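You operate a simulated robot arm through the tools that you are given. There is no shell and no other tool. Be economical: measure what you need, move in short steps, check, and stop when the job is done.

You run a simulated two-armed robot. Do the job below in one go: nothing can be reset, and whatever is moved stays where it is left.

JOB
Set the beech gauge to about 50 mm and the yellow stop to about 30 cm for marking out.
Fine: switch the orange lamp on first and leave it on; hold the gauge steady while you slide; swing the green cam to SHUT; slide the stop last.

Only the result counts: the job must be done as asked and must still hold three seconds after the hand-in. Knocking over, shifting, dropping, spilling or breaking anything else fails it.

ROBOT AND FRAMES
Two 7-joint arms with fingered hands on one trunk, on a base that drives. Base frame: it is fixed to the floor where the robot stands at the start and does not move with it; the origin is under the middle of the robot, x ahead of it, y to its left, z up; the surface under the hand at the start is at about z = 85. Units: cm, degrees, N and s.
The left shoulder is at the start at [12.8, 18.7, 100.3], the right one opposite. With the tool pointing down near the work surface each hand reaches from about 10 to 86 cm from the robot's upright axis, wherever it stands, measured 20 degrees to its own side. Places, roughly: black lamp button [90, 140, 100]; black lamp rocker [50, 20, 90]; brown wedge [50, -10, 90]; green bench cam [80, -30, 90]; green gauge slider [50, 40, 90]; shelf light switch [80, 150, 90]; yellow track stop [40, 10, 90]. Payload 3.6 kg a hand.
Tool frame (each hand has its own): the origin (TCP) lies between the finger pads and is the grasp point; the fingertips stand 2.6 cm ahead of it; z points along the fingers, y is the line along which they close. Largest opening 8.8 cm; the body of the gripper starts 3 cm behind the TCP. The gripper is a hand of 3 fingers: y runs from the thumb to the fingers, the wrist lies at [-1.7, -9.8, -16.4] in the tool frame.
Orientation is that of the tool frame in the base frame, as a unit quaternion [w, x, y, z]. With the fingers straight down and the wrist toward the robot, the tool's x, y and z point along [0, 1, 0], [1, 0, 0] and [0, 0, -1] of the base frame.

CONTROLS
- The arms move only by the tool servo_tool. It takes "left_deltas", "right_deltas" or both (then of equal length, played together; a hand with none holds still); each is a list of rows, each a list of 6 numbers: the shift along the tool's x, y, z in cm, then the turn, a rotation vector about the tool's x, y, z in degrees. In form: [[tx, ty, tz, ax, ay, az], ...]. A call has 1 to 10 rows; each row shifts and turns the commanded pose from where the row before left it, along the tool's axes as they then stand. Rows are played at 5 a second. More than 5 cm and 8.6 degrees between two rows, and nothing of the call is played. A pose out of reach is approached as far as the arm can. The call stops where the force on the tool passes 40 N (or 10 N more than at its start, if that is more) or the arm is blocked; 0.2 s more then pass. In this call time passes only in rows, and 0.2 s behind the last. The reply holds the time, the measured pose of the TCP, the force on the tool along the base axes, the opening and the grip force, in the units named above and with some noise, with the torque about the TCP (base axes, N m) and any sound that the robot's microphone picked up, and new pictures: "show" is both (left out), scene, wrist or none (wrist: the cameras of the hands that moved).
- Cameras (640 x 400 px; columns grow to the right, rows downward): "scene" is now at [27.1, 0.79, 95.09]; the picture's right is [0.11, -0.99, 0.00], its down [0.19, 0.02, -0.98] and it looks along [0.98, 0.11, 0.19] (base axes); focal length 214 px, centre (320, 200). "left" rides on the left gripper at [-5.6, -8, -10.2] in its tool frame; the picture's right is [-0.74, -0.32, 0.60], its down [0.62, -0.67, 0.41] and it looks along [0.27, 0.67, 0.69] (tool axes); focal length 247 px, centre (320, 200). "right" rides on the right gripper at [5.6, -8, -10.2] in its tool frame; the picture's right is [-0.73, 0.32, -0.60], its down [-0.62, -0.67, 0.41] and it looks along [-0.27, 0.68, 0.69] (tool axes); focal length 247 px, centre (320, 200). There is no depth. A picture from a camera that has moved, and an enlarged one, comes with that camera's place and axes in the base frame and with its lens.
- lift_body(by): slides the trunk up (or, below 0, down) by that many cm; the arms and the scene camera ride with it, the base frame stays. It gives what a move gives, with no picture.
- roll_base(legs): drives the robot by 1 to 6 legs, each [ahead, left, turn to the left] in cm, cm and degrees, along the robot's own axes; the way and the turn of a leg run together, so that a leg with both is an arc; at most 150 cm and 180 degrees a leg. The arms and the cameras ride along, it lands a little off, and it stops where it bumps. It gives what a move gives, and a new picture of the scene camera.
- set_fingers(fingers, thumb_bend, thumb_turn, hand): sets how far each is bent, from 0 (flat) to 100 (curled in); at 30 the hand is open as for a grip, at 70 the pads meet at the TCP. One left out holds its place. A second passes; each finger stops where it meets its share of the squeeze, and holds until it gets a number again. It is the only way to open and close the hand. It gives what a move gives, with no picture; readings hold the bend of each and the force on the fingers (four entries, about 0 where the hand has none), thumb and palm. thumb_turn goes from beside the hand (0) to across from the fingers (100), as for a grip.
- head_to(pan, tilt): turns the head with the scene camera to pan (to the left, within 60 degrees either way) and tilt (down, from -29 to 69), counted from straight ahead of the robot. It gives what a move gives, and a new picture of the scene camera.
- close_up(camera, box): a new picture of the part [left, top, right, bottom] of that camera's present view, enlarged. The clock stands still meanwhile.
- hand_in(): hands the job in; it is judged then, once.

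Go step by step. Nothing tells you exact positions but the pictures and the camera data: compare them with the known pose of the tool, close in by small moves and look again before you grip or let go. The budget is 120 turns and 260 pictures, counting those below and the enlarged ones. Unless the task says otherwise, let go and move clear before handing in, and close with one line.

The tools are called after "Call:" as name(argument=value, ...) on one line, values as JSON. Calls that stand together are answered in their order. servo_tool: Moves the arms, as the interface text tells. Its arguments: {"type":"object","properties":{"left_deltas":{"type":"array","items":{"type":"array","items":{"type":"number"}}},"right_deltas":{"type":"array","items":{"type":"array","items":{"type":"number"}}},"show":{"type":"string","enum":["both","scene","wrist","none"]}},"required":[]} The other tools are called the same way: lift_body (by) slides the trunk up or down; set_fingers (fingers, thumb_bend, thumb_turn, hand) moves the fingers one by one; roll_base (legs) drives the base; head_to (pan, tilt) turns the head that bears the scene camera; close_up (camera, box) takes an enlarged picture of a part of a camera's view; hand_in () hands the job in.

At the start:

```text
time_s: 0.0
left_eef_pos: [41.33, 26.28, 128.39]
left_tcp_rot: [0.001, 0.707, 0.707, 0.0]
left_force: [-0.3, -0.2, 0.9]
left_torque: [-0.01, 0.01, 0.03]
left_width: 8.79
left_finger_force: 0.1
left_shape: jaw
left_bend: [30.0, 30.0, 98.0]
left_finger forces: [0.0, 0.1, 0.0, 0.0, 0.0, 0.0]
right_eef_pos: [54.02, -8.19, 130.11]
right_tcp_rot: [0.0, 0.707, 0.707, -0.001]
right_force: [-0.3, 0.4, 0.4]
right_torque: [0.01, -0.01, 0.04]
right_width: 8.76
right_finger_force: 0.1
right_shape: jaw
right_bend: [30.0, 30.0, 98.0]
right_finger forces: [0.0, 0.0, 0.0, 0.0, 0.0, 0.0]
trunk travel left (down, up): [-15.0, 60.7]
robot x, y, heading: [-0.27, -0.28, 0.0]
head pan, tilt: [6.4, -11.0]
```

scene: 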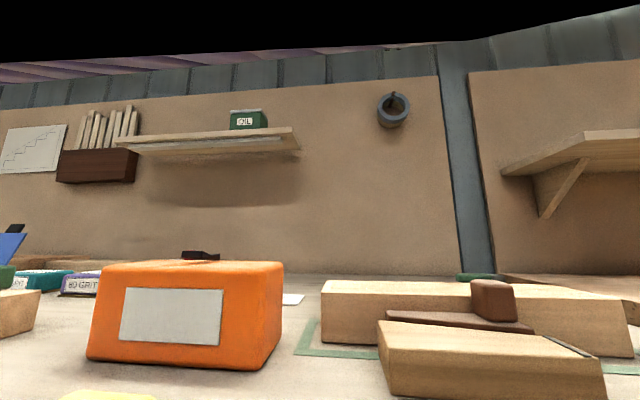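
right: 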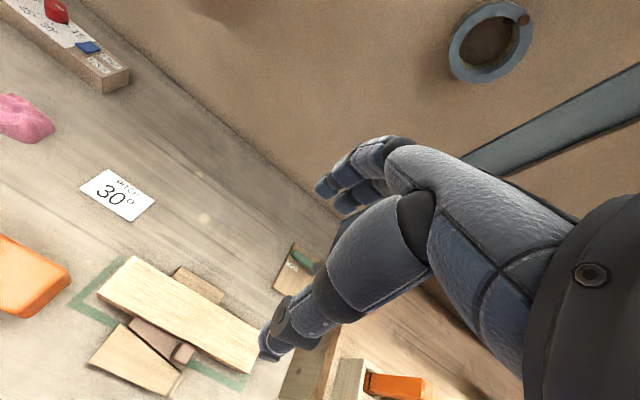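
left: 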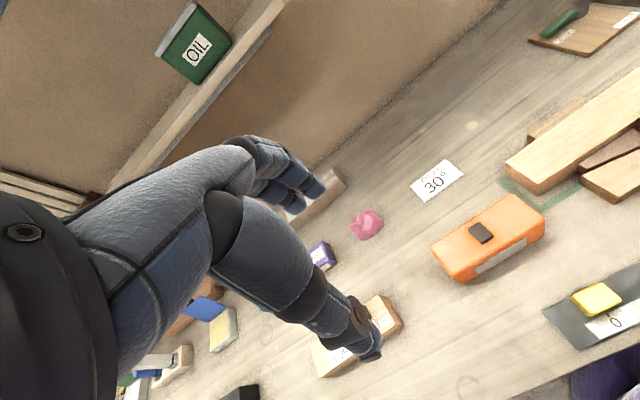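

The scene camera sits low over the bench; I see the orange lamp with a black rocker, the yellow stop and some wood pieces. I'll raise the trunk and look down for an overview.

Call:
lift_body(by=40)

Call:
head_to(pan=0, tilt=50)

Call:
head_to(pan=50, tilt=40)

```text
time_s: 3.8
left_eef_pos: [41.2, 26.33, 168.41]
left_tcp_rot: [0.0, 0.707, 0.707, 0.0]
left_force: [-0.7, 0.2, -0.9]
left_torque: [0.02, -0.02, 0.02]
left_width: 8.75
left_finger_force: 0.1
left_shape: jaw
left_bend: [30.0, 30.0, 98.0]
left_finger forces: [0.1, 0.1, 0.1, 0.0, 0.1, 0.0]
right_eef_pos: [43.16, -8.29, 176.94]
right_tcp_rot: [0.054, 0.705, 0.705, 0.055]
right_force: [-0.5, -0.5, -0.2]
right_torque: [0.06, -0.05, 0.01]
right_width: 8.77
right_finger_force: 0.0
right_shape: jaw
right_bend: [30.0, 30.0, 98.0]
right_finger forces: [0.0, 0.0, 0.0, 0.0, 0.0, 0.0]
trunk travel left (down, up): [-55.0, 20.7]
robot x, y, heading: [0.24, -0.05, -0.1]
head pan, tilt: [6.4, -11.0]
```

```text
time_s: 5.1
left_eef_pos: [41.18, 26.31, 168.28]
left_tcp_rot: [0.001, 0.707, 0.707, 0.0]
left_force: [-0.6, 0.3, -0.2]
left_torque: [-0.01, 0.0, 0.03]
left_width: 8.76
left_finger_force: 0.1
left_shape: jaw
left_bend: [30.0, 30.0, 98.0]
left_finger forces: [0.0, 0.1, 0.0, 0.1, 0.0, 0.0]
right_eef_pos: [43.01, -8.14, 177.02]
right_tcp_rot: [0.054, 0.705, 0.705, 0.054]
right_force: [-0.6, -0.7, -0.4]
right_torque: [0.03, -0.01, 0.0]
right_width: 8.78
right_finger_force: 0.0
right_shape: jaw
right_bend: [30.0, 30.0, 98.0]
right_finger forces: [0.1, 0.0, 0.0, 0.1, 0.0, 0.0]
trunk travel left (down, up): [-55.0, 20.7]
robot x, y, heading: [0.04, -0.1, -0.1]
head pan, tilt: [0.0, 50.0]
camera scene: at [21.2, -0.14, 128.45], right [0.0, -1.0, 0.0], down [-0.77, 0.0, -0.64], along [0.64, 0.0, -0.77], focal length 214 px, centre (320, 200)
```

scene: 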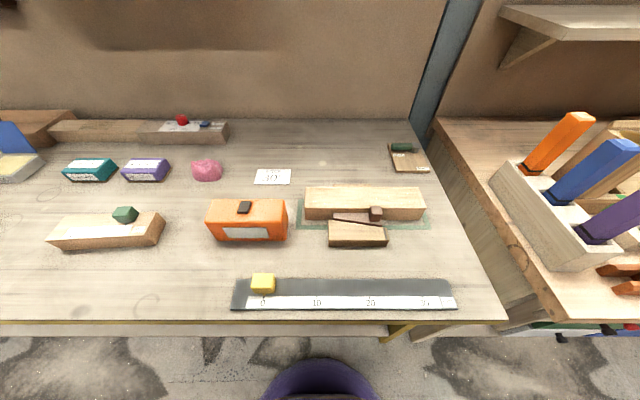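

```text
time_s: 6.3
left_eef_pos: [41.2, 26.45, 168.45]
left_tcp_rot: [0.0, 0.708, 0.707, 0.0]
left_force: [-0.4, -0.7, 0.1]
left_torque: [-0.03, -0.02, 0.01]
left_width: 8.74
left_finger_force: 0.2
left_shape: jaw
left_bend: [30.0, 30.0, 98.0]
left_finger forces: [0.0, 0.0, 0.0, 0.0, 0.1, 0.0]
right_eef_pos: [42.98, -8.1, 177.04]
right_tcp_rot: [0.054, 0.705, 0.705, 0.053]
right_force: [-0.4, -0.6, 0.8]
right_torque: [-0.01, -0.02, 0.02]
right_width: 8.78
right_finger_force: 0.0
right_shape: jaw
right_bend: [30.0, 30.0, 98.0]
right_finger forces: [0.1, 0.0, 0.0, 0.0, 0.0, 0.0]
trunk travel left (down, up): [-55.0, 20.7]
robot x, y, heading: [-0.24, 0.01, -0.0]
head pan, tilt: [50.0, 40.0]
camera scene: at [18.97, 6.36, 129.86], right [0.77, -0.64, 0.0], down [-0.41, -0.49, -0.77], along [0.49, 0.59, -0.64], focal length 214 px, centre (320, 200)
```

scene: 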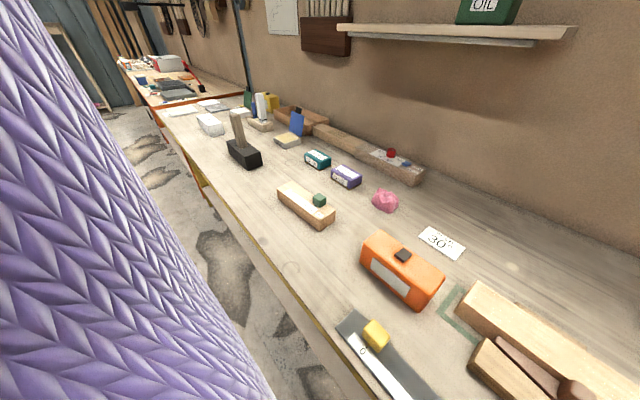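

The overview works; now enlarge each item from the straight-ahead view.

Call:
head_to(pan=0, tilt=50)

Call:
close_up(camera="scene", box=[180, 180, 300, 255])

Call:
close_up(camera="scene", box=[30, 190, 190, 290])

Call:
close_up(camera="scene", box=[220, 250, 480, 330])

Call:
close_up(camera="scene", box=[290, 130, 450, 260])

Call:
close_up(camera="scene", box=[370, 130, 450, 180])

Call:
close_up(camera="scene", box=[120, 105, 310, 195])

```text
time_s: 7.5
left_eef_pos: [41.2, 26.3, 168.3]
left_tcp_rot: [0.0, 0.707, 0.707, 0.001]
left_force: [0.1, 0.0, -0.5]
left_torque: [0.01, 0.01, 0.03]
left_width: 8.77
left_finger_force: 0.0
left_shape: jaw
left_bend: [30.0, 30.0, 98.0]
left_finger forces: [0.1, 0.1, 0.1, 0.0, 0.0, 0.0]
right_eef_pos: [43.02, -8.08, 177.06]
right_tcp_rot: [0.054, 0.705, 0.705, 0.055]
right_force: [-0.8, -0.7, 0.1]
right_torque: [0.0, 0.01, 0.03]
right_width: 8.77
right_finger_force: 0.0
right_shape: jaw
right_bend: [30.0, 30.0, 98.0]
right_finger forces: [0.0, 0.1, 0.1, 0.0, 0.1, 0.0]
trunk travel left (down, up): [-55.0, 20.7]
robot x, y, heading: [-0.15, 0.16, -0.0]
head pan, tilt: [0.0, 50.0]
camera scene: at [21.2, -0.14, 128.45], right [0.0, -1.0, 0.0], down [-0.77, 0.0, -0.64], along [0.64, 0.0, -0.77], focal length 214 px, centre (320, 200)
```

scene: 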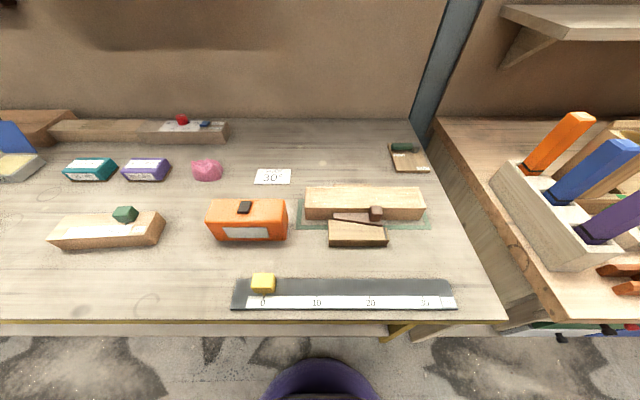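

```text
5.33 times, centred on (240, 218) of scene
camera zoom: at [21.2, -0.14, 128.45], right [0.0, -1.0, 0.0], down [-0.77, 0.0, -0.64], along [0.64, 0.0, -0.77], focal length 1144 px, centre (747, 107)
```

zoom: 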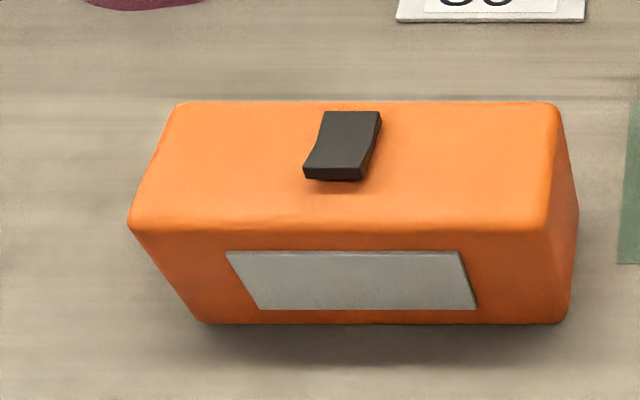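

```text
4.00 times, centred on (110, 240) of scene
camera zoom: at [21.2, -0.14, 128.45], right [0.0, -1.0, 0.0], down [-0.77, 0.0, -0.64], along [0.64, 0.0, -0.77], focal length 858 px, centre (1160, 40)
```

zoom: 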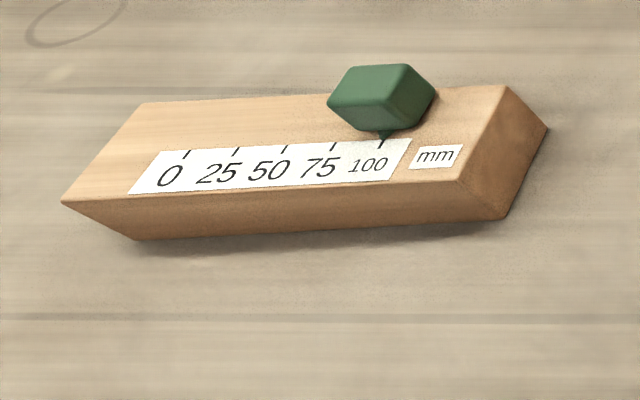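

```text
2.46 times, centred on (350, 290) of scene
camera zoom: at [21.2, -0.14, 128.45], right [0.0, -1.0, 0.0], down [-0.77, 0.0, -0.64], along [0.64, 0.0, -0.77], focal length 528 px, centre (246, -22)
```

zoom: 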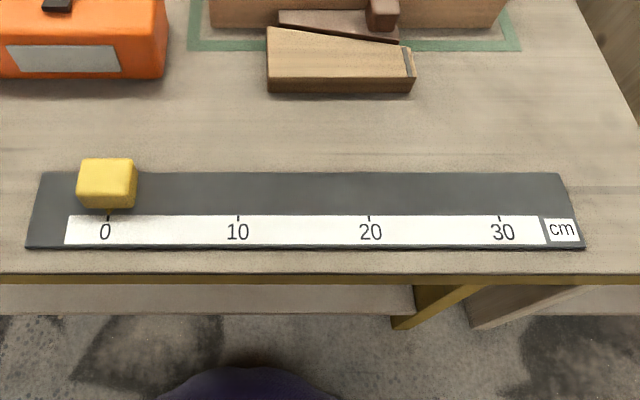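

```text
3.08 times, centred on (370, 195) of scene
camera zoom: at [21.2, -0.14, 128.45], right [0.0, -1.0, 0.0], down [-0.77, 0.0, -0.64], along [0.64, 0.0, -0.77], focal length 660 px, centre (166, 215)
```

zoom: 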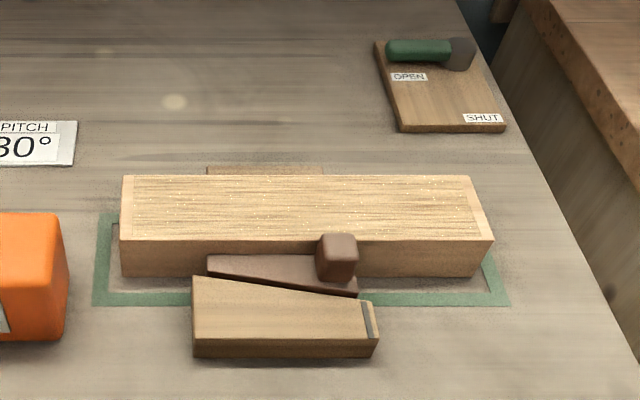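

```text
8.00 times, centred on (410, 155) of scene
camera zoom: at [21.2, -0.14, 128.45], right [0.0, -1.0, 0.0], down [-0.77, 0.0, -0.64], along [0.64, 0.0, -0.77], focal length 1716 px, centre (-400, 560)
```

zoom: 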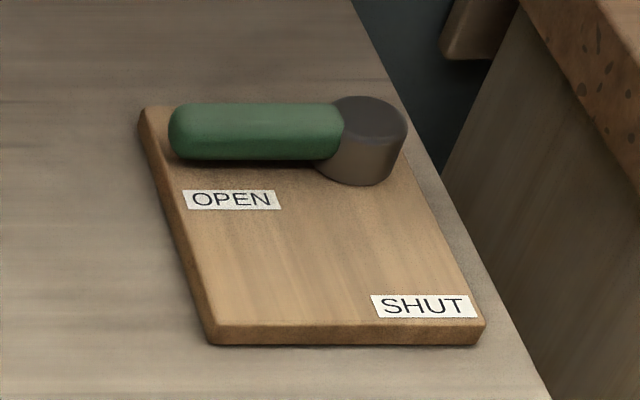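

```text
3.37 times, centred on (215, 150) of scene
camera zoom: at [21.2, -0.14, 128.45], right [0.0, -1.0, 0.0], down [-0.77, 0.0, -0.64], along [0.64, 0.0, -0.77], focal length 722 px, centre (674, 368)
```

zoom: 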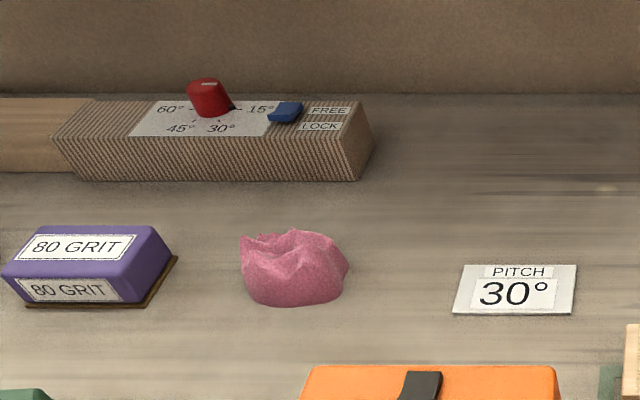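

The lamp's rocker is near [48, 15, 94], gauge pointer at 100 mm near [46, 41], stop pointer near [34, 10.5], cam lever at OPEN. First, close the left hand's fingers and bring it over the rocker.

Call:
set_fingers(hand="left", fingers=70, thumb_bend=70)

Call:
servo_tool(left_deltas=[[-1.1, 0.55, 4.6, 0, 0, 0], [-1.1, 0.55, 4.6, 0, 0, 0], [-1.1, 0.55, 4.6, 0, 0, 0], [-1.1, 0.55, 4.6, 0, 0, 0], [-1.1, 0.55, 4.6, 0, 0, 0], [-1.1, 0.55, 4.6, 0, 0, 0], [-1.1, 0.55, 4.6, 0, 0, 0], [-1.1, 0.55, 4.6, 0, 0, 0], [-1.1, 0.55, 4.6, 0, 0, 0], [-1.1, 0.55, 4.6, 0, 0, 0]], show="both")

```text
time_s: 8.5
left_eef_pos: [41.19, 26.29, 168.41]
left_tcp_rot: [0.0, 0.707, 0.707, 0.0]
left_force: [-0.7, 0.3, -0.7]
left_torque: [-0.04, -0.02, 0.0]
left_width: 0.29
left_finger_force: 0.0
left_shape: fingers
left_bend: [70.0, 70.0, 98.0]
left_finger forces: [0.1, 0.0, 0.0, 0.0, 0.1, 0.0]
right_eef_pos: [43.05, -8.18, 176.9]
right_tcp_rot: [0.054, 0.705, 0.705, 0.054]
right_force: [0.4, 0.6, 0.0]
right_torque: [0.0, -0.03, -0.01]
right_width: 8.77
right_finger_force: 0.0
right_shape: jaw
right_bend: [30.0, 30.0, 98.0]
right_finger forces: [0.0, 0.0, 0.0, 0.0, 0.1, 0.0]
trunk travel left (down, up): [-55.0, 20.7]
robot x, y, heading: [-0.39, 0.28, -0.2]
head pan, tilt: [0.0, 50.0]
```

```text
time_s: 10.7
left_eef_pos: [46.72, 15.28, 122.41]
left_tcp_rot: [0.0, 0.707, 0.707, -0.001]
left_force: [-0.2, -0.3, 0.2]
left_torque: [0.0, -0.02, 0.04]
left_width: 0.23
left_finger_force: 0.0
left_shape: fingers
left_bend: [70.0, 70.0, 98.0]
left_finger forces: [0.0, 0.1, 0.0, 0.0, 0.0, 0.0]
right_eef_pos: [43.02, -8.23, 176.94]
right_tcp_rot: [0.054, 0.705, 0.706, 0.054]
right_force: [-0.1, -0.6, 0.0]
right_torque: [0.03, -0.01, -0.01]
right_width: 8.78
right_finger_force: 0.0
right_shape: jaw
right_bend: [30.0, 30.0, 98.0]
right_finger forces: [0.1, 0.0, 0.0, 0.1, 0.0, 0.0]
trunk travel left (down, up): [-55.0, 20.7]
robot x, y, heading: [-0.14, -0.35, 0.2]
head pan, tilt: [0.0, 50.0]
camera scene: at [21.22, -0.15, 128.44], right [0.0, -1.0, 0.0], down [-0.77, 0.0, -0.64], along [0.64, 0.0, -0.77], focal length 214 px, centre (320, 200)
camera left: at [38.83, 9.61, 132.63], right [-0.32, -0.74, -0.6], down [-0.67, 0.62, -0.41], along [0.68, 0.27, -0.69], focal length 247 px, centre (320, 200)
```

scene: 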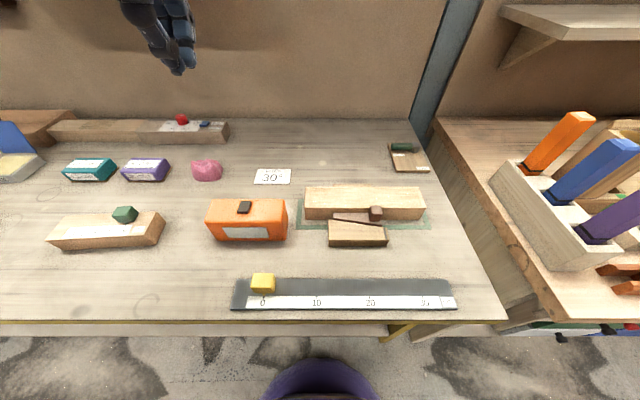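
left: 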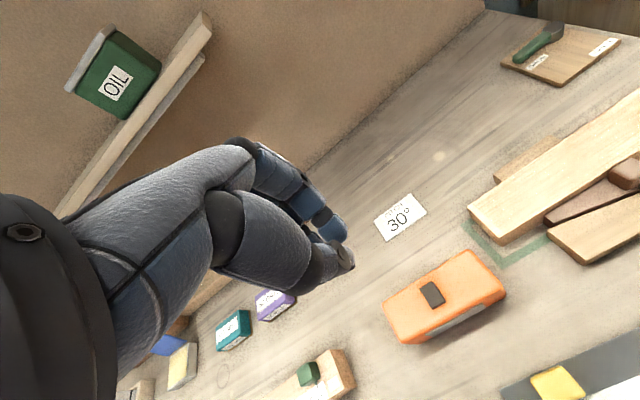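

The hand is lined up with the rocker (centre about [48.4, 15.3, 94]). Descending to just above it.

Call:
servo_tool(left_deltas=[[0, 0.1, 4.5, 0, 0, 0], [0, 0.1, 4.5, 0, 0, 0], [0, 0.1, 4.5, 0, 0, 0], [0, 0, 4.5, 0, 0, 0], [0, 0, 3.4, 0, 0, 0]])

Call:
close_up(camera="scene", box=[180, 150, 300, 255])

Call:
close_up(camera="left", box=[280, 170, 440, 320])

```text
time_s: 11.9
left_eef_pos: [47.07, 15.29, 100.91]
left_tcp_rot: [0.0, 0.707, 0.707, 0.0]
left_force: [0.0, -0.2, 0.4]
left_torque: [0.0, 0.03, 0.02]
left_width: 0.23
left_finger_force: 0.0
left_shape: fingers
left_bend: [70.0, 70.0, 98.0]
left_finger forces: [0.0, 0.1, 0.0, 0.1, 0.1, 0.0]
right_eef_pos: [43.0, -8.27, 176.92]
right_tcp_rot: [0.054, 0.705, 0.705, 0.054]
right_force: [-0.5, -0.3, 1.2]
right_torque: [-0.01, -0.01, -0.02]
right_width: 8.77
right_finger_force: 0.1
right_shape: jaw
right_bend: [30.0, 30.0, 98.0]
right_finger forces: [0.0, 0.1, 0.0, 0.0, 0.0, 0.0]
trunk travel left (down, up): [-55.0, 20.7]
robot x, y, heading: [0.2, -0.01, -0.2]
head pan, tilt: [0.0, 50.0]
camera scene: at [21.2, -0.16, 128.45], right [0.0, -1.0, 0.0], down [-0.77, 0.0, -0.64], along [0.64, 0.0, -0.77], focal length 214 px, centre (320, 200)
camera left: at [39.12, 9.63, 111.23], right [-0.32, -0.74, -0.6], down [-0.67, 0.62, -0.41], along [0.68, 0.27, -0.69], focal length 247 px, centre (320, 200)
```

scene: 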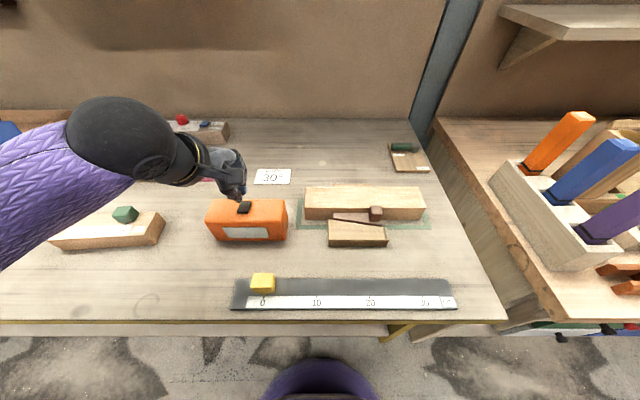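
left: 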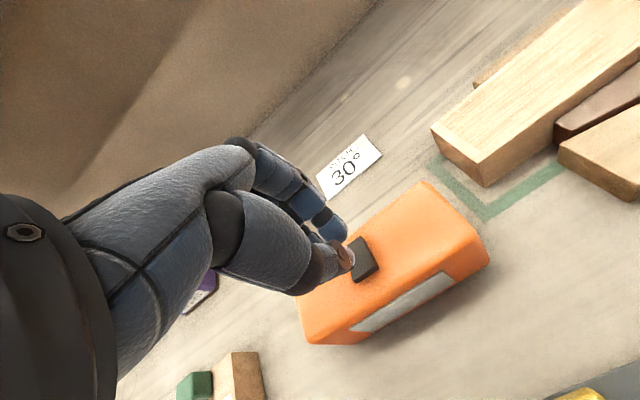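

```text
3.81 times, centred on (240, 202) of scene
camera zoom: at [21.2, -0.16, 128.45], right [0.0, -1.0, 0.0], down [-0.77, 0.0, -0.64], along [0.64, 0.0, -0.77], focal length 817 px, centre (625, 190)
```

zoom: 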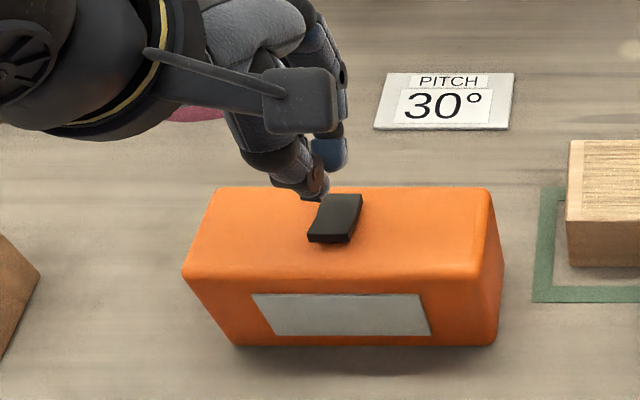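

```text
2.67 times, centred on (360, 245) of left
camera zoom: at [39.12, 9.63, 111.23], right [-0.32, -0.74, -0.6], down [-0.67, 0.62, -0.41], along [0.68, 0.27, -0.69], focal length 659 px, centre (213, 80)
```

zoom: 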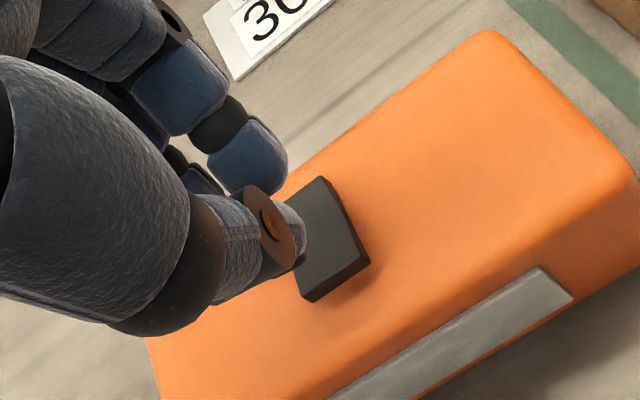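

The thumb tip is the lowest point, at about [46.3, 14.5, 98]; the rocker's near end is raised. Shift slightly and press down gently.

Call:
servo_tool(left_deltas=[[0.6, 0.7, 0.5, 0, 0, 0], [0, 0, 1, 0, 0, 0], [0, 0, 1, 0, 0, 0], [0, 0, 0.4, 0, 0, 0], [0, 0, 0.4, 0, 0, 0]])

Call:
close_up(camera="scene", box=[180, 150, 300, 255])

```text
time_s: 13.1
left_eef_pos: [47.73, 15.91, 97.74]
left_tcp_rot: [0.0, 0.707, 0.707, 0.0]
left_force: [0.1, 0.2, -0.8]
left_torque: [0.0, 0.01, -0.01]
left_width: 0.24
left_finger_force: 0.0
left_shape: fingers
left_bend: [70.0, 70.0, 98.0]
left_finger forces: [0.1, 0.0, 0.0, 0.0, 0.1, 0.0]
right_eef_pos: [43.03, -8.14, 176.97]
right_tcp_rot: [0.055, 0.705, 0.705, 0.054]
right_force: [-0.1, 0.9, 0.4]
right_torque: [-0.02, 0.01, 0.0]
right_width: 8.79
right_finger_force: 0.1
right_shape: jaw
right_bend: [30.0, 30.0, 98.0]
right_finger forces: [0.0, 0.1, 0.1, 0.0, 0.2, 0.0]
trunk travel left (down, up): [-55.0, 20.7]
robot x, y, heading: [0.1, 0.07, -0.2]
head pan, tilt: [0.0, 50.0]
camera scene: at [21.2, -0.15, 128.45], right [0.0, -1.0, 0.0], down [-0.77, 0.0, -0.64], along [0.64, 0.0, -0.77], focal length 214 px, centre (320, 200)
camera left: at [39.79, 10.25, 107.99], right [-0.32, -0.74, -0.6], down [-0.67, 0.62, -0.41], along [0.68, 0.27, -0.69], focal length 247 px, centre (320, 200)
```

scene: 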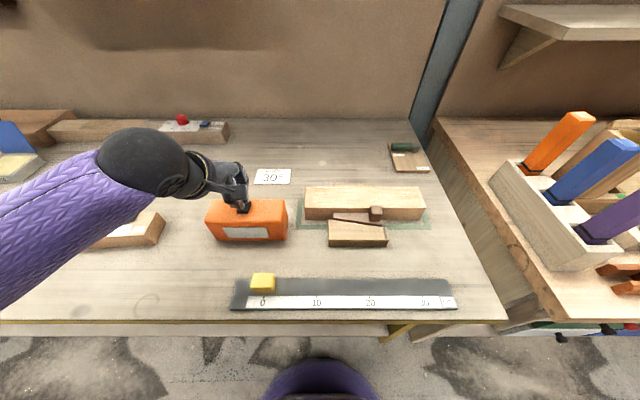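
left: 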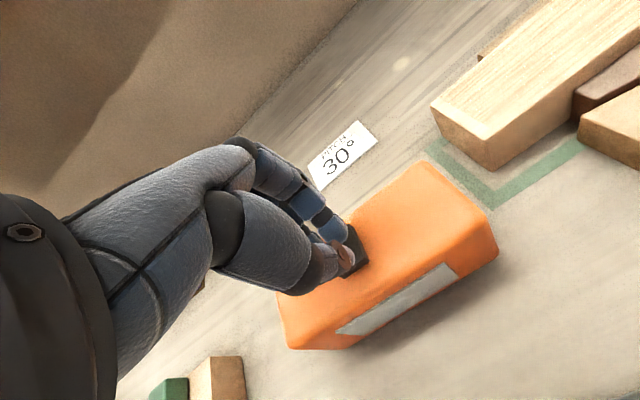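

```text
3.81 times, centred on (240, 202) of scene
camera zoom: at [21.2, -0.15, 128.45], right [0.0, -1.0, 0.0], down [-0.77, 0.0, -0.64], along [0.64, 0.0, -0.77], focal length 817 px, centre (625, 190)
```

zoom: 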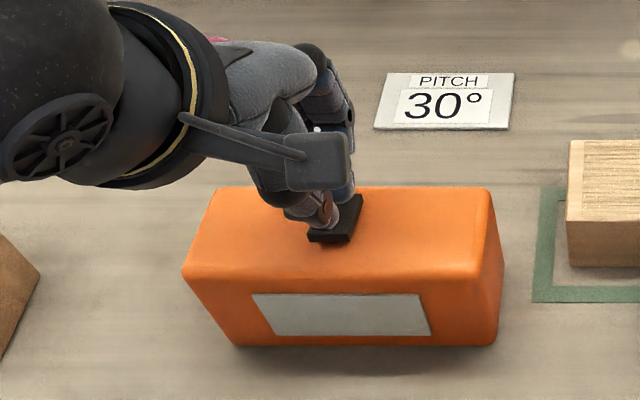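

Just above contact, right over the near half. Pressing on in small steps.

Call:
servo_tool(left_deltas=[[0, -0.1, 0.3, 0, 0, 0], [0, -0.1, 0.3, 0, 0, 0], [0, 0, 0.3, 0, 0, 0]], show="scene")

Call:
close_up(camera="scene", box=[180, 150, 300, 255])

```text
time_s: 13.9
left_eef_pos: [47.49, 15.76, 96.88]
left_tcp_rot: [0.0, 0.707, 0.707, 0.0]
left_force: [0.6, 0.2, 0.4]
left_torque: [0.0, 0.01, -0.02]
left_width: 0.21
left_finger_force: 0.4
left_shape: fingers
left_bend: [70.0, 70.0, 98.0]
left_finger forces: [0.0, 0.0, 0.0, 0.0, 0.4, 0.0]
right_eef_pos: [43.04, -8.22, 176.96]
right_tcp_rot: [0.054, 0.706, 0.704, 0.054]
right_force: [-0.2, -0.3, -0.1]
right_torque: [-0.03, 0.03, -0.02]
right_width: 8.78
right_finger_force: 0.1
right_shape: jaw
right_bend: [30.0, 30.0, 98.0]
right_finger forces: [0.0, 0.1, 0.0, 0.0, 0.0, 0.0]
trunk travel left (down, up): [-55.0, 20.7]
robot x, y, heading: [-0.08, 0.1, 0.1]
head pan, tilt: [0.0, 50.0]
camera scene: at [21.2, -0.15, 128.45], right [0.0, -1.0, 0.0], down [-0.77, 0.0, -0.64], along [0.64, 0.0, -0.77], focal length 214 px, centre (320, 200)
```

scene: 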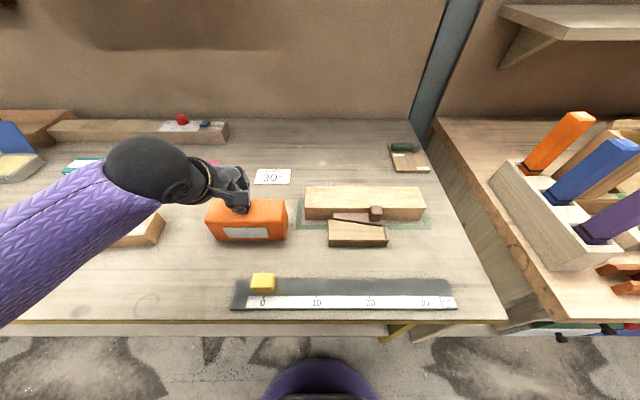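

```text
3.81 times, centred on (240, 202) of scene
camera zoom: at [21.2, -0.15, 128.45], right [0.0, -1.0, 0.0], down [-0.77, 0.0, -0.64], along [0.64, 0.0, -0.77], focal length 817 px, centre (625, 190)
```

zoom: 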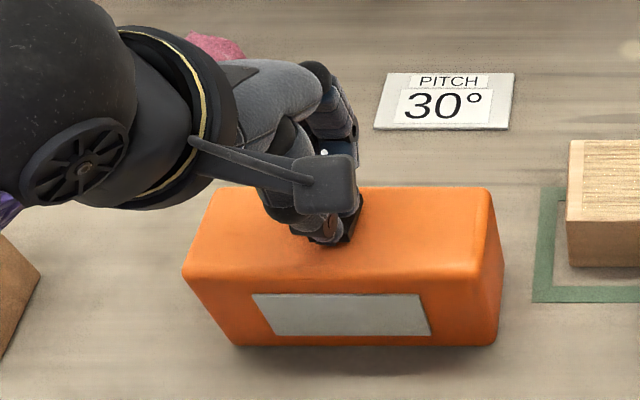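

Light contact now (0.4 N); continue pressing.

Call:
servo_tool(left_deltas=[[0, 0, 0.25, 0, 0, 0], [0, 0, 0.25, 0, 0, 0], [0, 0, 0.2, 0, 0, 0]], show="scene")

```text
time_s: 14.7
left_eef_pos: [47.84, 15.85, 96.4]
left_tcp_rot: [0.005, 0.706, 0.708, 0.002]
left_force: [4.3, 2.2, 22.9]
left_torque: [0.02, -0.17, 0.02]
left_width: 0.0
left_finger_force: 10.9
left_shape: fingers
left_bend: [72.0, 70.0, 98.0]
left_finger forces: [12.5, 9.6, 0.0, 0.0, 0.1, 0.1]
right_eef_pos: [42.72, -8.27, 177.11]
right_tcp_rot: [0.055, 0.705, 0.705, 0.054]
right_force: [0.4, 0.5, 0.6]
right_torque: [0.01, -0.01, -0.02]
right_width: 8.8
right_finger_force: 0.1
right_shape: jaw
right_bend: [30.0, 30.0, 98.0]
right_finger forces: [0.0, 0.0, 0.0, 0.0, 0.0, 0.0]
trunk travel left (down, up): [-55.0, 20.7]
robot x, y, heading: [0.16, 0.19, 0.0]
head pan, tilt: [0.0, 50.0]
heard: click
camera scene: at [21.08, -0.17, 128.49], right [0.0, -1.0, 0.0], down [-0.77, 0.0, -0.64], along [0.64, 0.0, -0.77], focal length 214 px, centre (320, 200)
```

scene: 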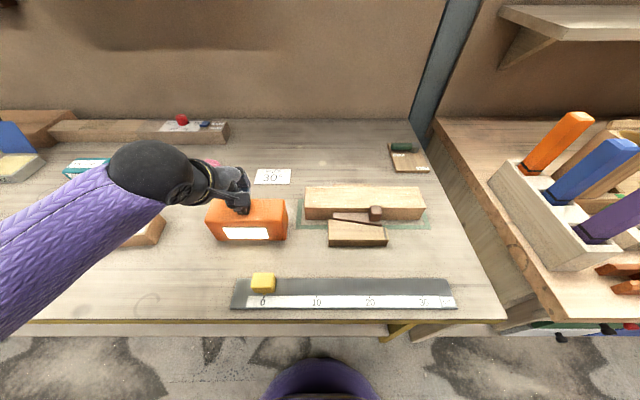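

The lamp clicked on (panel lit white). Raise the hand clear and check, then drive left to face the gauge.

Call:
servo_tool(left_deltas=[[0, 0, -1, 0, 0, 0], [0, 0, -4, 0, 0, 0], [0, 0, -4.5, 0, 0, 0], [0, 0, -4.5, 0, 0, 0], [0, 0, -4.5, 0, 0, 0], [0, 0, -4.5, 0, 0, 0], [0, 0, -4.5, 0, 0, 0]], show="scene")

Call:
set_fingers(hand="left", fingers=30, thumb_bend=30)

Call:
close_up(camera="scene", box=[180, 150, 300, 255])

Call:
roll_base(legs=[[0, 40, 0]])

Call:
close_up(camera="scene", box=[220, 180, 380, 280])

```text
time_s: 16.3
left_eef_pos: [47.62, 15.86, 123.68]
left_tcp_rot: [0.0, 0.706, 0.709, 0.0]
left_force: [-1.0, 0.3, -0.6]
left_torque: [-0.01, 0.0, 0.02]
left_width: 0.21
left_finger_force: 0.0
left_shape: fingers
left_bend: [70.0, 70.0, 98.0]
left_finger forces: [0.0, 0.0, 0.0, 0.0, 0.1, 0.0]
right_eef_pos: [43.04, -8.2, 177.01]
right_tcp_rot: [0.055, 0.705, 0.705, 0.054]
right_force: [0.1, 0.0, -0.7]
right_torque: [-0.01, 0.0, 0.01]
right_width: 8.76
right_finger_force: 0.2
right_shape: jaw
right_bend: [30.0, 30.0, 98.0]
right_finger forces: [0.1, 0.0, 0.0, 0.0, 0.0, 0.0]
trunk travel left (down, up): [-55.0, 20.7]
robot x, y, heading: [-0.13, 0.27, 0.0]
head pan, tilt: [0.0, 50.0]
camera scene: at [21.21, -0.19, 128.44], right [0.0, -1.0, 0.0], down [-0.77, 0.0, -0.64], along [0.64, 0.0, -0.77], focal length 214 px, centre (320, 200)
```

scene: 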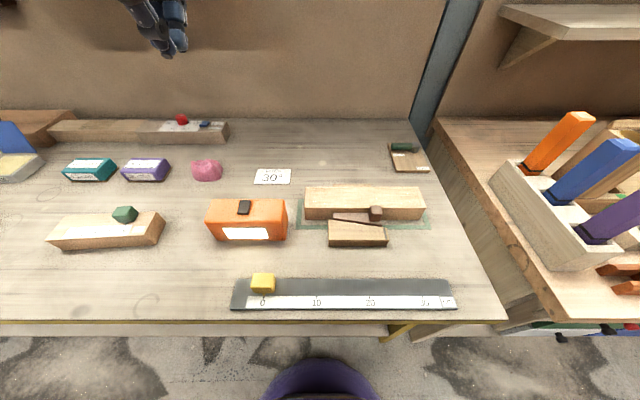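

```text
time_s: 17.3
left_eef_pos: [47.56, 15.81, 123.63]
left_tcp_rot: [0.0, 0.707, 0.707, 0.0]
left_force: [-0.2, -0.2, 0.0]
left_torque: [0.03, -0.02, 0.0]
left_width: 8.79
left_finger_force: 0.1
left_shape: fingers
left_bend: [30.0, 30.0, 98.0]
left_finger forces: [0.1, 0.0, 0.0, 0.0, 0.0, 0.1]
right_eef_pos: [43.15, -8.23, 177.13]
right_tcp_rot: [0.055, 0.705, 0.705, 0.053]
right_force: [0.3, -0.7, -0.8]
right_torque: [0.0, 0.0, -0.01]
right_width: 8.76
right_finger_force: 0.0
right_shape: jaw
right_bend: [30.0, 30.0, 98.0]
right_finger forces: [0.1, 0.0, 0.0, 0.0, 0.0, 0.0]
trunk travel left (down, up): [-55.0, 20.7]
robot x, y, heading: [0.34, -0.11, -0.1]
head pan, tilt: [0.0, 50.0]
```

```text
3.81 times, centred on (240, 202) of scene
camera zoom: at [21.21, -0.16, 128.44], right [0.0, -1.0, 0.0], down [-0.77, 0.0, -0.64], along [0.64, 0.0, -0.77], focal length 817 px, centre (625, 190)
```

zoom: 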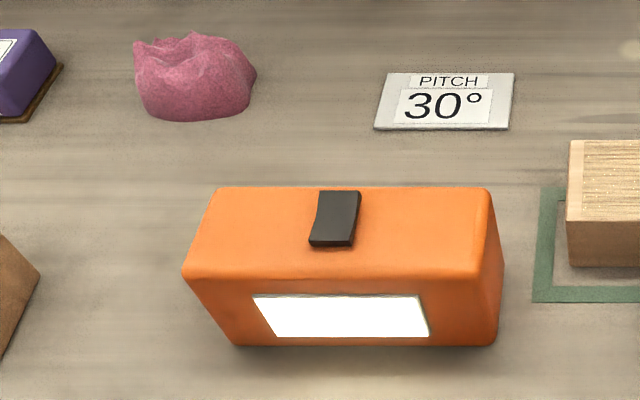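

```text
time_s: 19.8
left_eef_pos: [47.48, 56.03, 123.51]
left_tcp_rot: [0.001, 0.707, 0.708, 0.0]
left_force: [-0.3, 0.4, 0.0]
left_torque: [0.01, 0.01, 0.03]
left_width: 8.81
left_finger_force: 0.1
left_shape: fingers
left_bend: [30.0, 30.0, 98.0]
left_finger forces: [0.0, 0.1, 0.1, 0.0, 0.0, 0.1]
right_eef_pos: [42.97, 31.85, 176.98]
right_tcp_rot: [0.054, 0.705, 0.705, 0.054]
right_force: [-0.7, -0.4, 0.6]
right_torque: [0.0, -0.04, 0.01]
right_width: 8.76
right_finger_force: 0.0
right_shape: jaw
right_bend: [30.0, 30.0, 98.0]
right_finger forces: [0.0, 0.0, 0.1, 0.0, 0.0, 0.0]
trunk travel left (down, up): [-55.0, 20.7]
robot x, y, heading: [-0.08, 40.04, -0.0]
head pan, tilt: [0.0, 50.0]
camera scene: at [21.2, 39.87, 128.45], right [0.0, -1.0, 0.0], down [-0.77, 0.0, -0.64], along [0.64, 0.0, -0.77], focal length 214 px, centre (320, 200)
```

scene: 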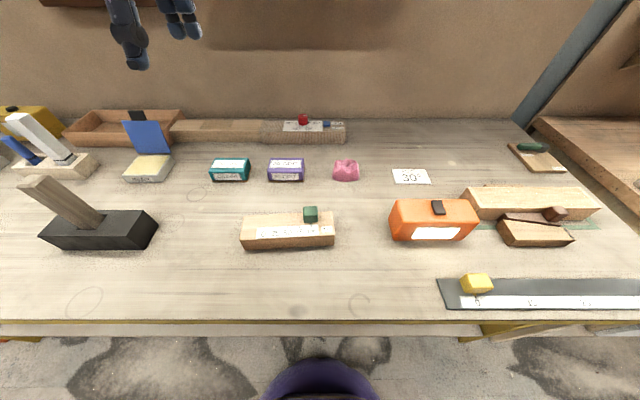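

```text
4.00 times, centred on (300, 230) of scene
camera zoom: at [21.2, 39.87, 128.45], right [0.0, -1.0, 0.0], down [-0.77, 0.0, -0.64], along [0.64, 0.0, -0.77], focal length 858 px, centre (400, 80)
```

zoom: 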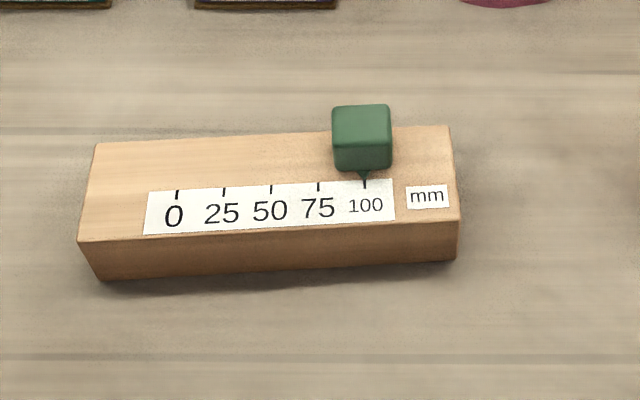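

The lamp stays on. The gauge (about 20 × 6 × 4.3 cm, centre x≈47, y 37–57, turned about 3.5°) is ahead of me. Bring the left hand down over its left end for holding.

Call:
servo_tool(left_deltas=[[-0.3, -0.2, 4.7, 0, 0, 0], [-0.3, -0.2, 4.7, 0, 0, 0], [-0.3, -0.2, 4.7, 0, 0, 0], [-0.3, -0.2, 4.7, 0, 0, 0], [-0.3, -0.3, 4.7, 0, 0, 0], [0, 0, 2.5, 0, 0, -3.5]])

Call:
close_up(camera="scene", box=[200, 150, 360, 280])

```text
time_s: 21.2
left_eef_pos: [46.47, 54.35, 97.53]
left_tcp_rot: [0.0, 0.685, 0.728, 0.0]
left_force: [0.2, -0.5, -0.4]
left_torque: [0.01, -0.05, -0.02]
left_width: 8.84
left_finger_force: 0.0
left_shape: fingers
left_bend: [30.0, 30.0, 98.0]
left_finger forces: [0.1, 0.0, 0.0, 0.0, 0.0, 0.1]
right_eef_pos: [43.05, 31.79, 177.09]
right_tcp_rot: [0.054, 0.705, 0.705, 0.054]
right_force: [-0.3, 0.4, 1.0]
right_torque: [0.02, -0.02, -0.02]
right_width: 8.81
right_finger_force: 0.2
right_shape: jaw
right_bend: [30.0, 30.0, 98.0]
right_finger forces: [0.0, 0.1, 0.0, 0.1, 0.0, 0.1]
trunk travel left (down, up): [-55.0, 20.7]
robot x, y, heading: [0.04, 39.68, -0.0]
head pan, tilt: [0.0, 50.0]
camera scene: at [21.19, 39.8, 128.45], right [0.0, -1.0, 0.0], down [-0.77, 0.0, -0.64], along [0.64, 0.0, -0.77], focal length 214 px, centre (320, 200)
camera left: at [38.9, 48.19, 107.8], right [-0.27, -0.75, -0.6], down [-0.7, 0.58, -0.41], along [0.66, 0.31, -0.69], focal length 247 px, centre (320, 200)
```

scene: 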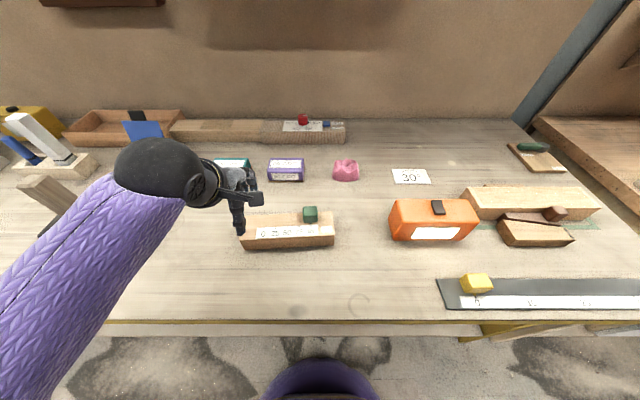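
left: 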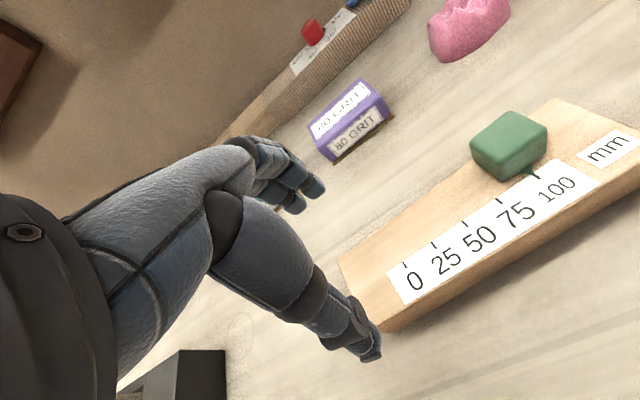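

```text
3.08 times, centred on (280, 215) of scene
camera zoom: at [21.19, 39.8, 128.45], right [0.0, -1.0, 0.0], down [-0.77, 0.0, -0.64], along [0.64, 0.0, -0.77], focal length 660 px, centre (443, 154)
```

zoom: 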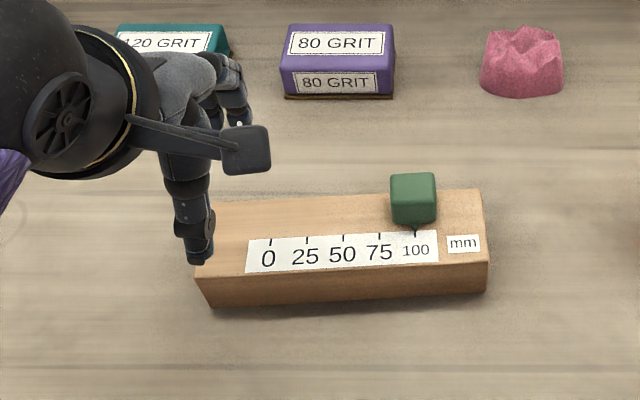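

Fingers straddle the gauge front and back. Descending to grip height.

Call:
servo_tool(left_deltas=[[0, 0, 3, 0, 0, 0], [0, 0, 3, 0, 0, 0], [0, 0, 1.5, 0, 0, 0], [0, 0, 1, 0, 0, 0]])

Call:
close_up(camera="scene", box=[200, 150, 360, 280])

```text
time_s: 22.2
left_eef_pos: [46.52, 54.46, 88.99]
left_tcp_rot: [0.001, 0.685, 0.729, -0.001]
left_force: [-0.2, -0.3, -0.1]
left_torque: [0.01, -0.03, 0.01]
left_width: 8.81
left_finger_force: 0.1
left_shape: fingers
left_bend: [30.0, 30.0, 98.0]
left_finger forces: [0.0, 0.1, 0.1, 0.0, 0.1, 0.1]
right_eef_pos: [43.07, 31.74, 176.92]
right_tcp_rot: [0.055, 0.705, 0.705, 0.055]
right_force: [-1.9, -0.5, -0.2]
right_torque: [0.0, 0.01, 0.0]
right_width: 8.78
right_finger_force: 0.1
right_shape: jaw
right_bend: [30.0, 30.0, 98.0]
right_finger forces: [0.1, 0.1, 0.0, 0.2, 0.0, 0.1]
trunk travel left (down, up): [-55.0, 20.7]
robot x, y, heading: [0.13, 39.83, -0.0]
head pan, tilt: [0.0, 50.0]
camera scene: at [21.2, 39.83, 128.45], right [0.0, -1.0, 0.0], down [-0.77, 0.0, -0.64], along [0.64, 0.0, -0.77], focal length 214 px, centre (320, 200)
camera left: at [38.92, 48.21, 99.36], right [-0.27, -0.75, -0.6], down [-0.7, 0.58, -0.41], along [0.66, 0.31, -0.69], focal length 247 px, centre (320, 200)
```

scene: 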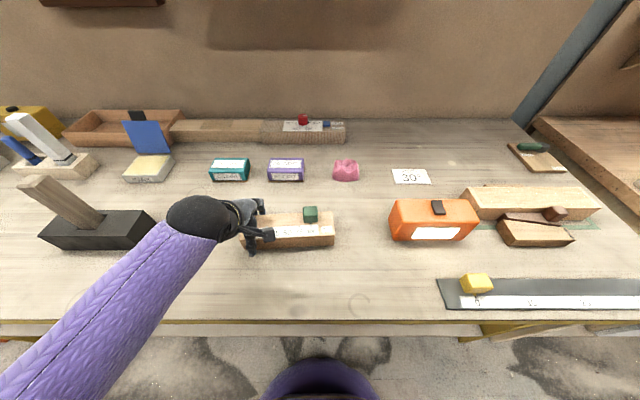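
left: 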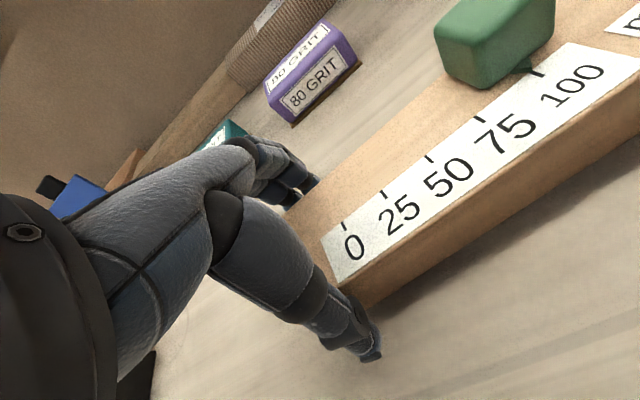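

```text
3.08 times, centred on (280, 215) of scene
camera zoom: at [21.2, 39.83, 128.45], right [0.0, -1.0, 0.0], down [-0.77, 0.0, -0.64], along [0.64, 0.0, -0.77], focal length 660 px, centre (443, 154)
```

zoom: 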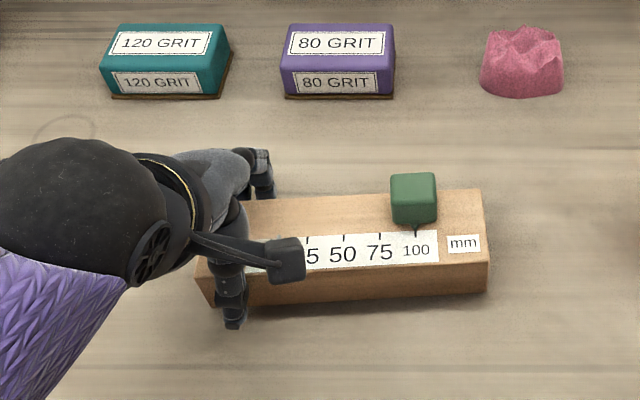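

Close the fingers and thumb to nearly the gauge's width first, then squeeze.

Call:
set_fingers(hand="left", fingers=40, thumb_bend=40)

Call:
close_up(camera="left", box=[220, 120, 460, 380])

Call:
close_up(camera="scene", box=[220, 170, 340, 270])

```text
time_s: 23.2
left_eef_pos: [46.41, 54.29, 88.93]
left_tcp_rot: [0.0, 0.684, 0.729, -0.001]
left_force: [-1.6, 1.1, -0.5]
left_torque: [-0.01, 0.0, -0.06]
left_width: 6.92
left_finger_force: 1.0
left_shape: fingers
left_bend: [39.0, 39.0, 98.0]
left_finger forces: [0.1, 0.3, 0.0, 0.0, 1.3, 0.1]
right_eef_pos: [43.04, 31.78, 177.03]
right_tcp_rot: [0.054, 0.705, 0.705, 0.055]
right_force: [0.3, -0.5, -1.1]
right_torque: [0.02, -0.02, -0.04]
right_width: 8.78
right_finger_force: 0.1
right_shape: jaw
right_bend: [30.0, 30.0, 98.0]
right_finger forces: [0.0, 0.0, 0.1, 0.0, 0.1, 0.1]
trunk travel left (down, up): [-55.0, 20.7]
robot x, y, heading: [0.37, 39.87, 0.1]
head pan, tilt: [0.0, 50.0]
```

```text
1.54 times, centred on (340, 250) of left
camera zoom: at [38.9, 48.22, 99.38], right [-0.27, -0.75, -0.6], down [-0.7, 0.58, -0.41], along [0.66, 0.31, -0.69], focal length 380 px, centre (289, 123)
```

zoom: 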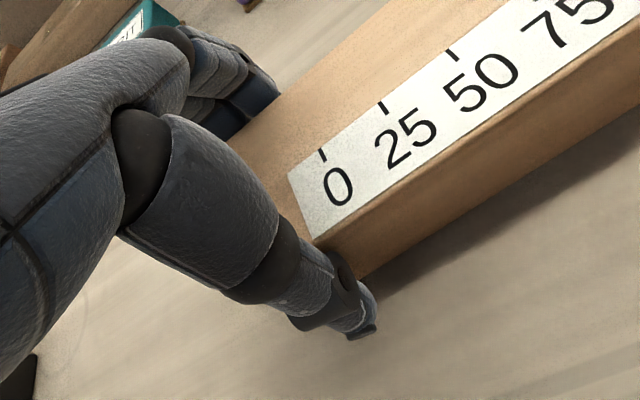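

```text
4.00 times, centred on (280, 220) of scene
camera zoom: at [21.18, 39.85, 128.45], right [0.0, -1.0, 0.0], down [-0.77, 0.0, -0.64], along [0.64, 0.0, -0.77], focal length 858 px, centre (480, 120)
```

zoom: 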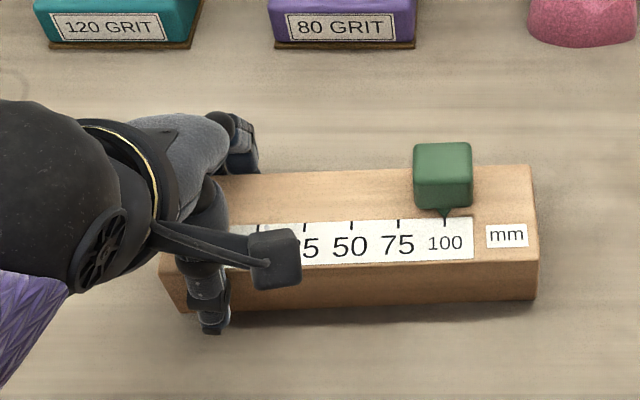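

Both sides touch evenly. Squeeze for a firm hold.

Call:
set_fingers(hand="left", fingers=48, thumb_bend=48)

Call:
close_up(camera="scene", box=[220, 170, 340, 270])

Call:
servo_tool(right_deltas=[[0, 0, 0.5, 0, 0, 0]])

```text
time_s: 24.2
left_eef_pos: [46.6, 54.33, 89.12]
left_tcp_rot: [0.0, 0.685, 0.729, 0.0]
left_force: [0.3, 0.6, 1.6]
left_torque: [-0.01, -0.23, -0.1]
left_width: 6.44
left_finger_force: 9.4
left_shape: fingers
left_bend: [42.0, 43.0, 98.0]
left_finger forces: [3.8, 5.7, 0.0, 0.0, 9.0, 0.0]
right_eef_pos: [43.12, 31.75, 176.97]
right_tcp_rot: [0.055, 0.705, 0.705, 0.054]
right_force: [0.0, -0.6, -0.5]
right_torque: [0.03, -0.01, 0.0]
right_width: 8.8
right_finger_force: 0.3
right_shape: jaw
right_bend: [30.0, 30.0, 98.0]
right_finger forces: [0.0, 0.0, 0.1, 0.0, 0.0, 0.0]
trunk travel left (down, up): [-55.0, 20.7]
robot x, y, heading: [-0.02, 40.43, -0.1]
head pan, tilt: [0.0, 50.0]
```

```text
4.00 times, centred on (280, 220) of scene
camera zoom: at [21.19, 39.84, 128.45], right [0.0, -1.0, 0.0], down [-0.77, 0.0, -0.64], along [0.64, 0.0, -0.77], focal length 858 px, centre (480, 120)
```

zoom: 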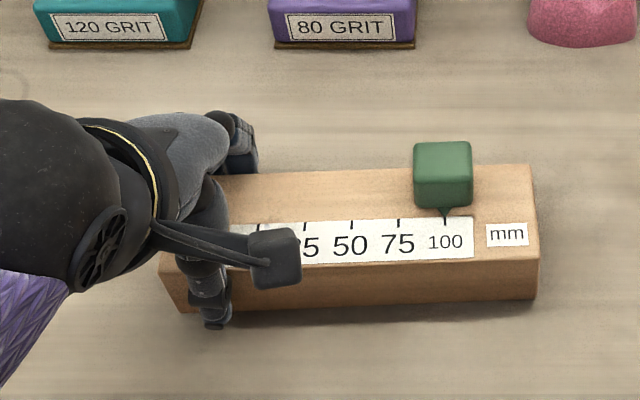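

```text
time_s: 24.6
left_eef_pos: [46.41, 54.39, 89.16]
left_tcp_rot: [0.001, 0.685, 0.729, -0.001]
left_force: [1.5, 0.1, 1.4]
left_torque: [0.02, -0.22, -0.12]
left_width: 6.49
left_finger_force: 9.3
left_shape: fingers
left_bend: [42.0, 43.0, 97.0]
left_finger forces: [3.9, 5.7, 0.0, 0.0, 8.7, 0.0]
right_eef_pos: [43.18, 31.88, 176.68]
right_tcp_rot: [0.056, 0.705, 0.705, 0.055]
right_force: [0.0, 0.3, 0.0]
right_torque: [-0.01, 0.0, -0.02]
right_width: 8.77
right_finger_force: 0.0
right_shape: jaw
right_bend: [30.0, 30.0, 98.0]
right_finger forces: [0.1, 0.0, 0.1, 0.1, 0.0, 0.1]
trunk travel left (down, up): [-55.0, 20.7]
robot x, y, heading: [-0.11, 40.1, 0.1]
head pan, tilt: [0.0, 50.0]
camera scene: at [21.18, 39.91, 128.45], right [0.0, -1.0, 0.0], down [-0.77, 0.0, -0.64], along [0.64, 0.0, -0.77], focal length 214 px, centre (320, 200)
camera right: at [33.9, 37.55, 185.6], right [0.22, -0.73, 0.64], down [-0.59, -0.62, -0.51], along [0.77, -0.27, -0.58], focal length 247 px, centre (320, 200)
```

scene: 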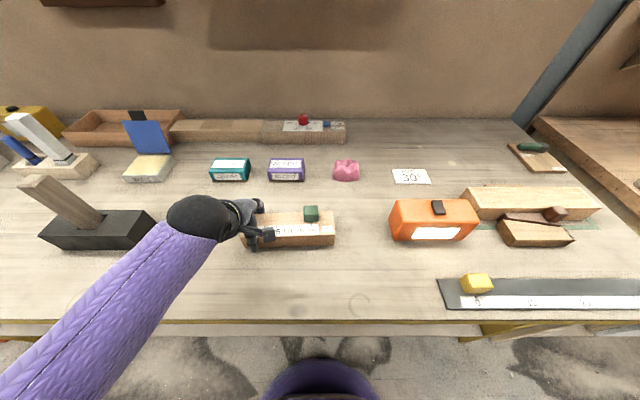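
right: 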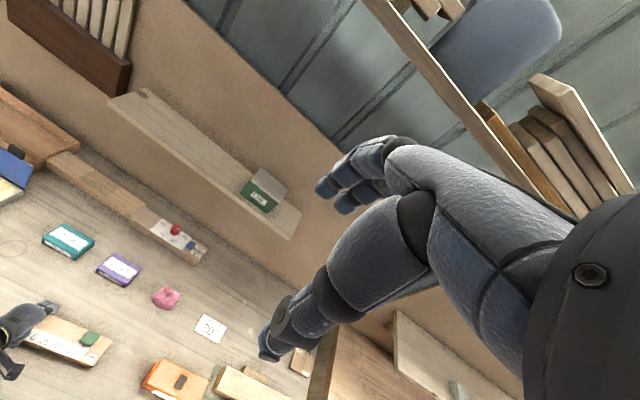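

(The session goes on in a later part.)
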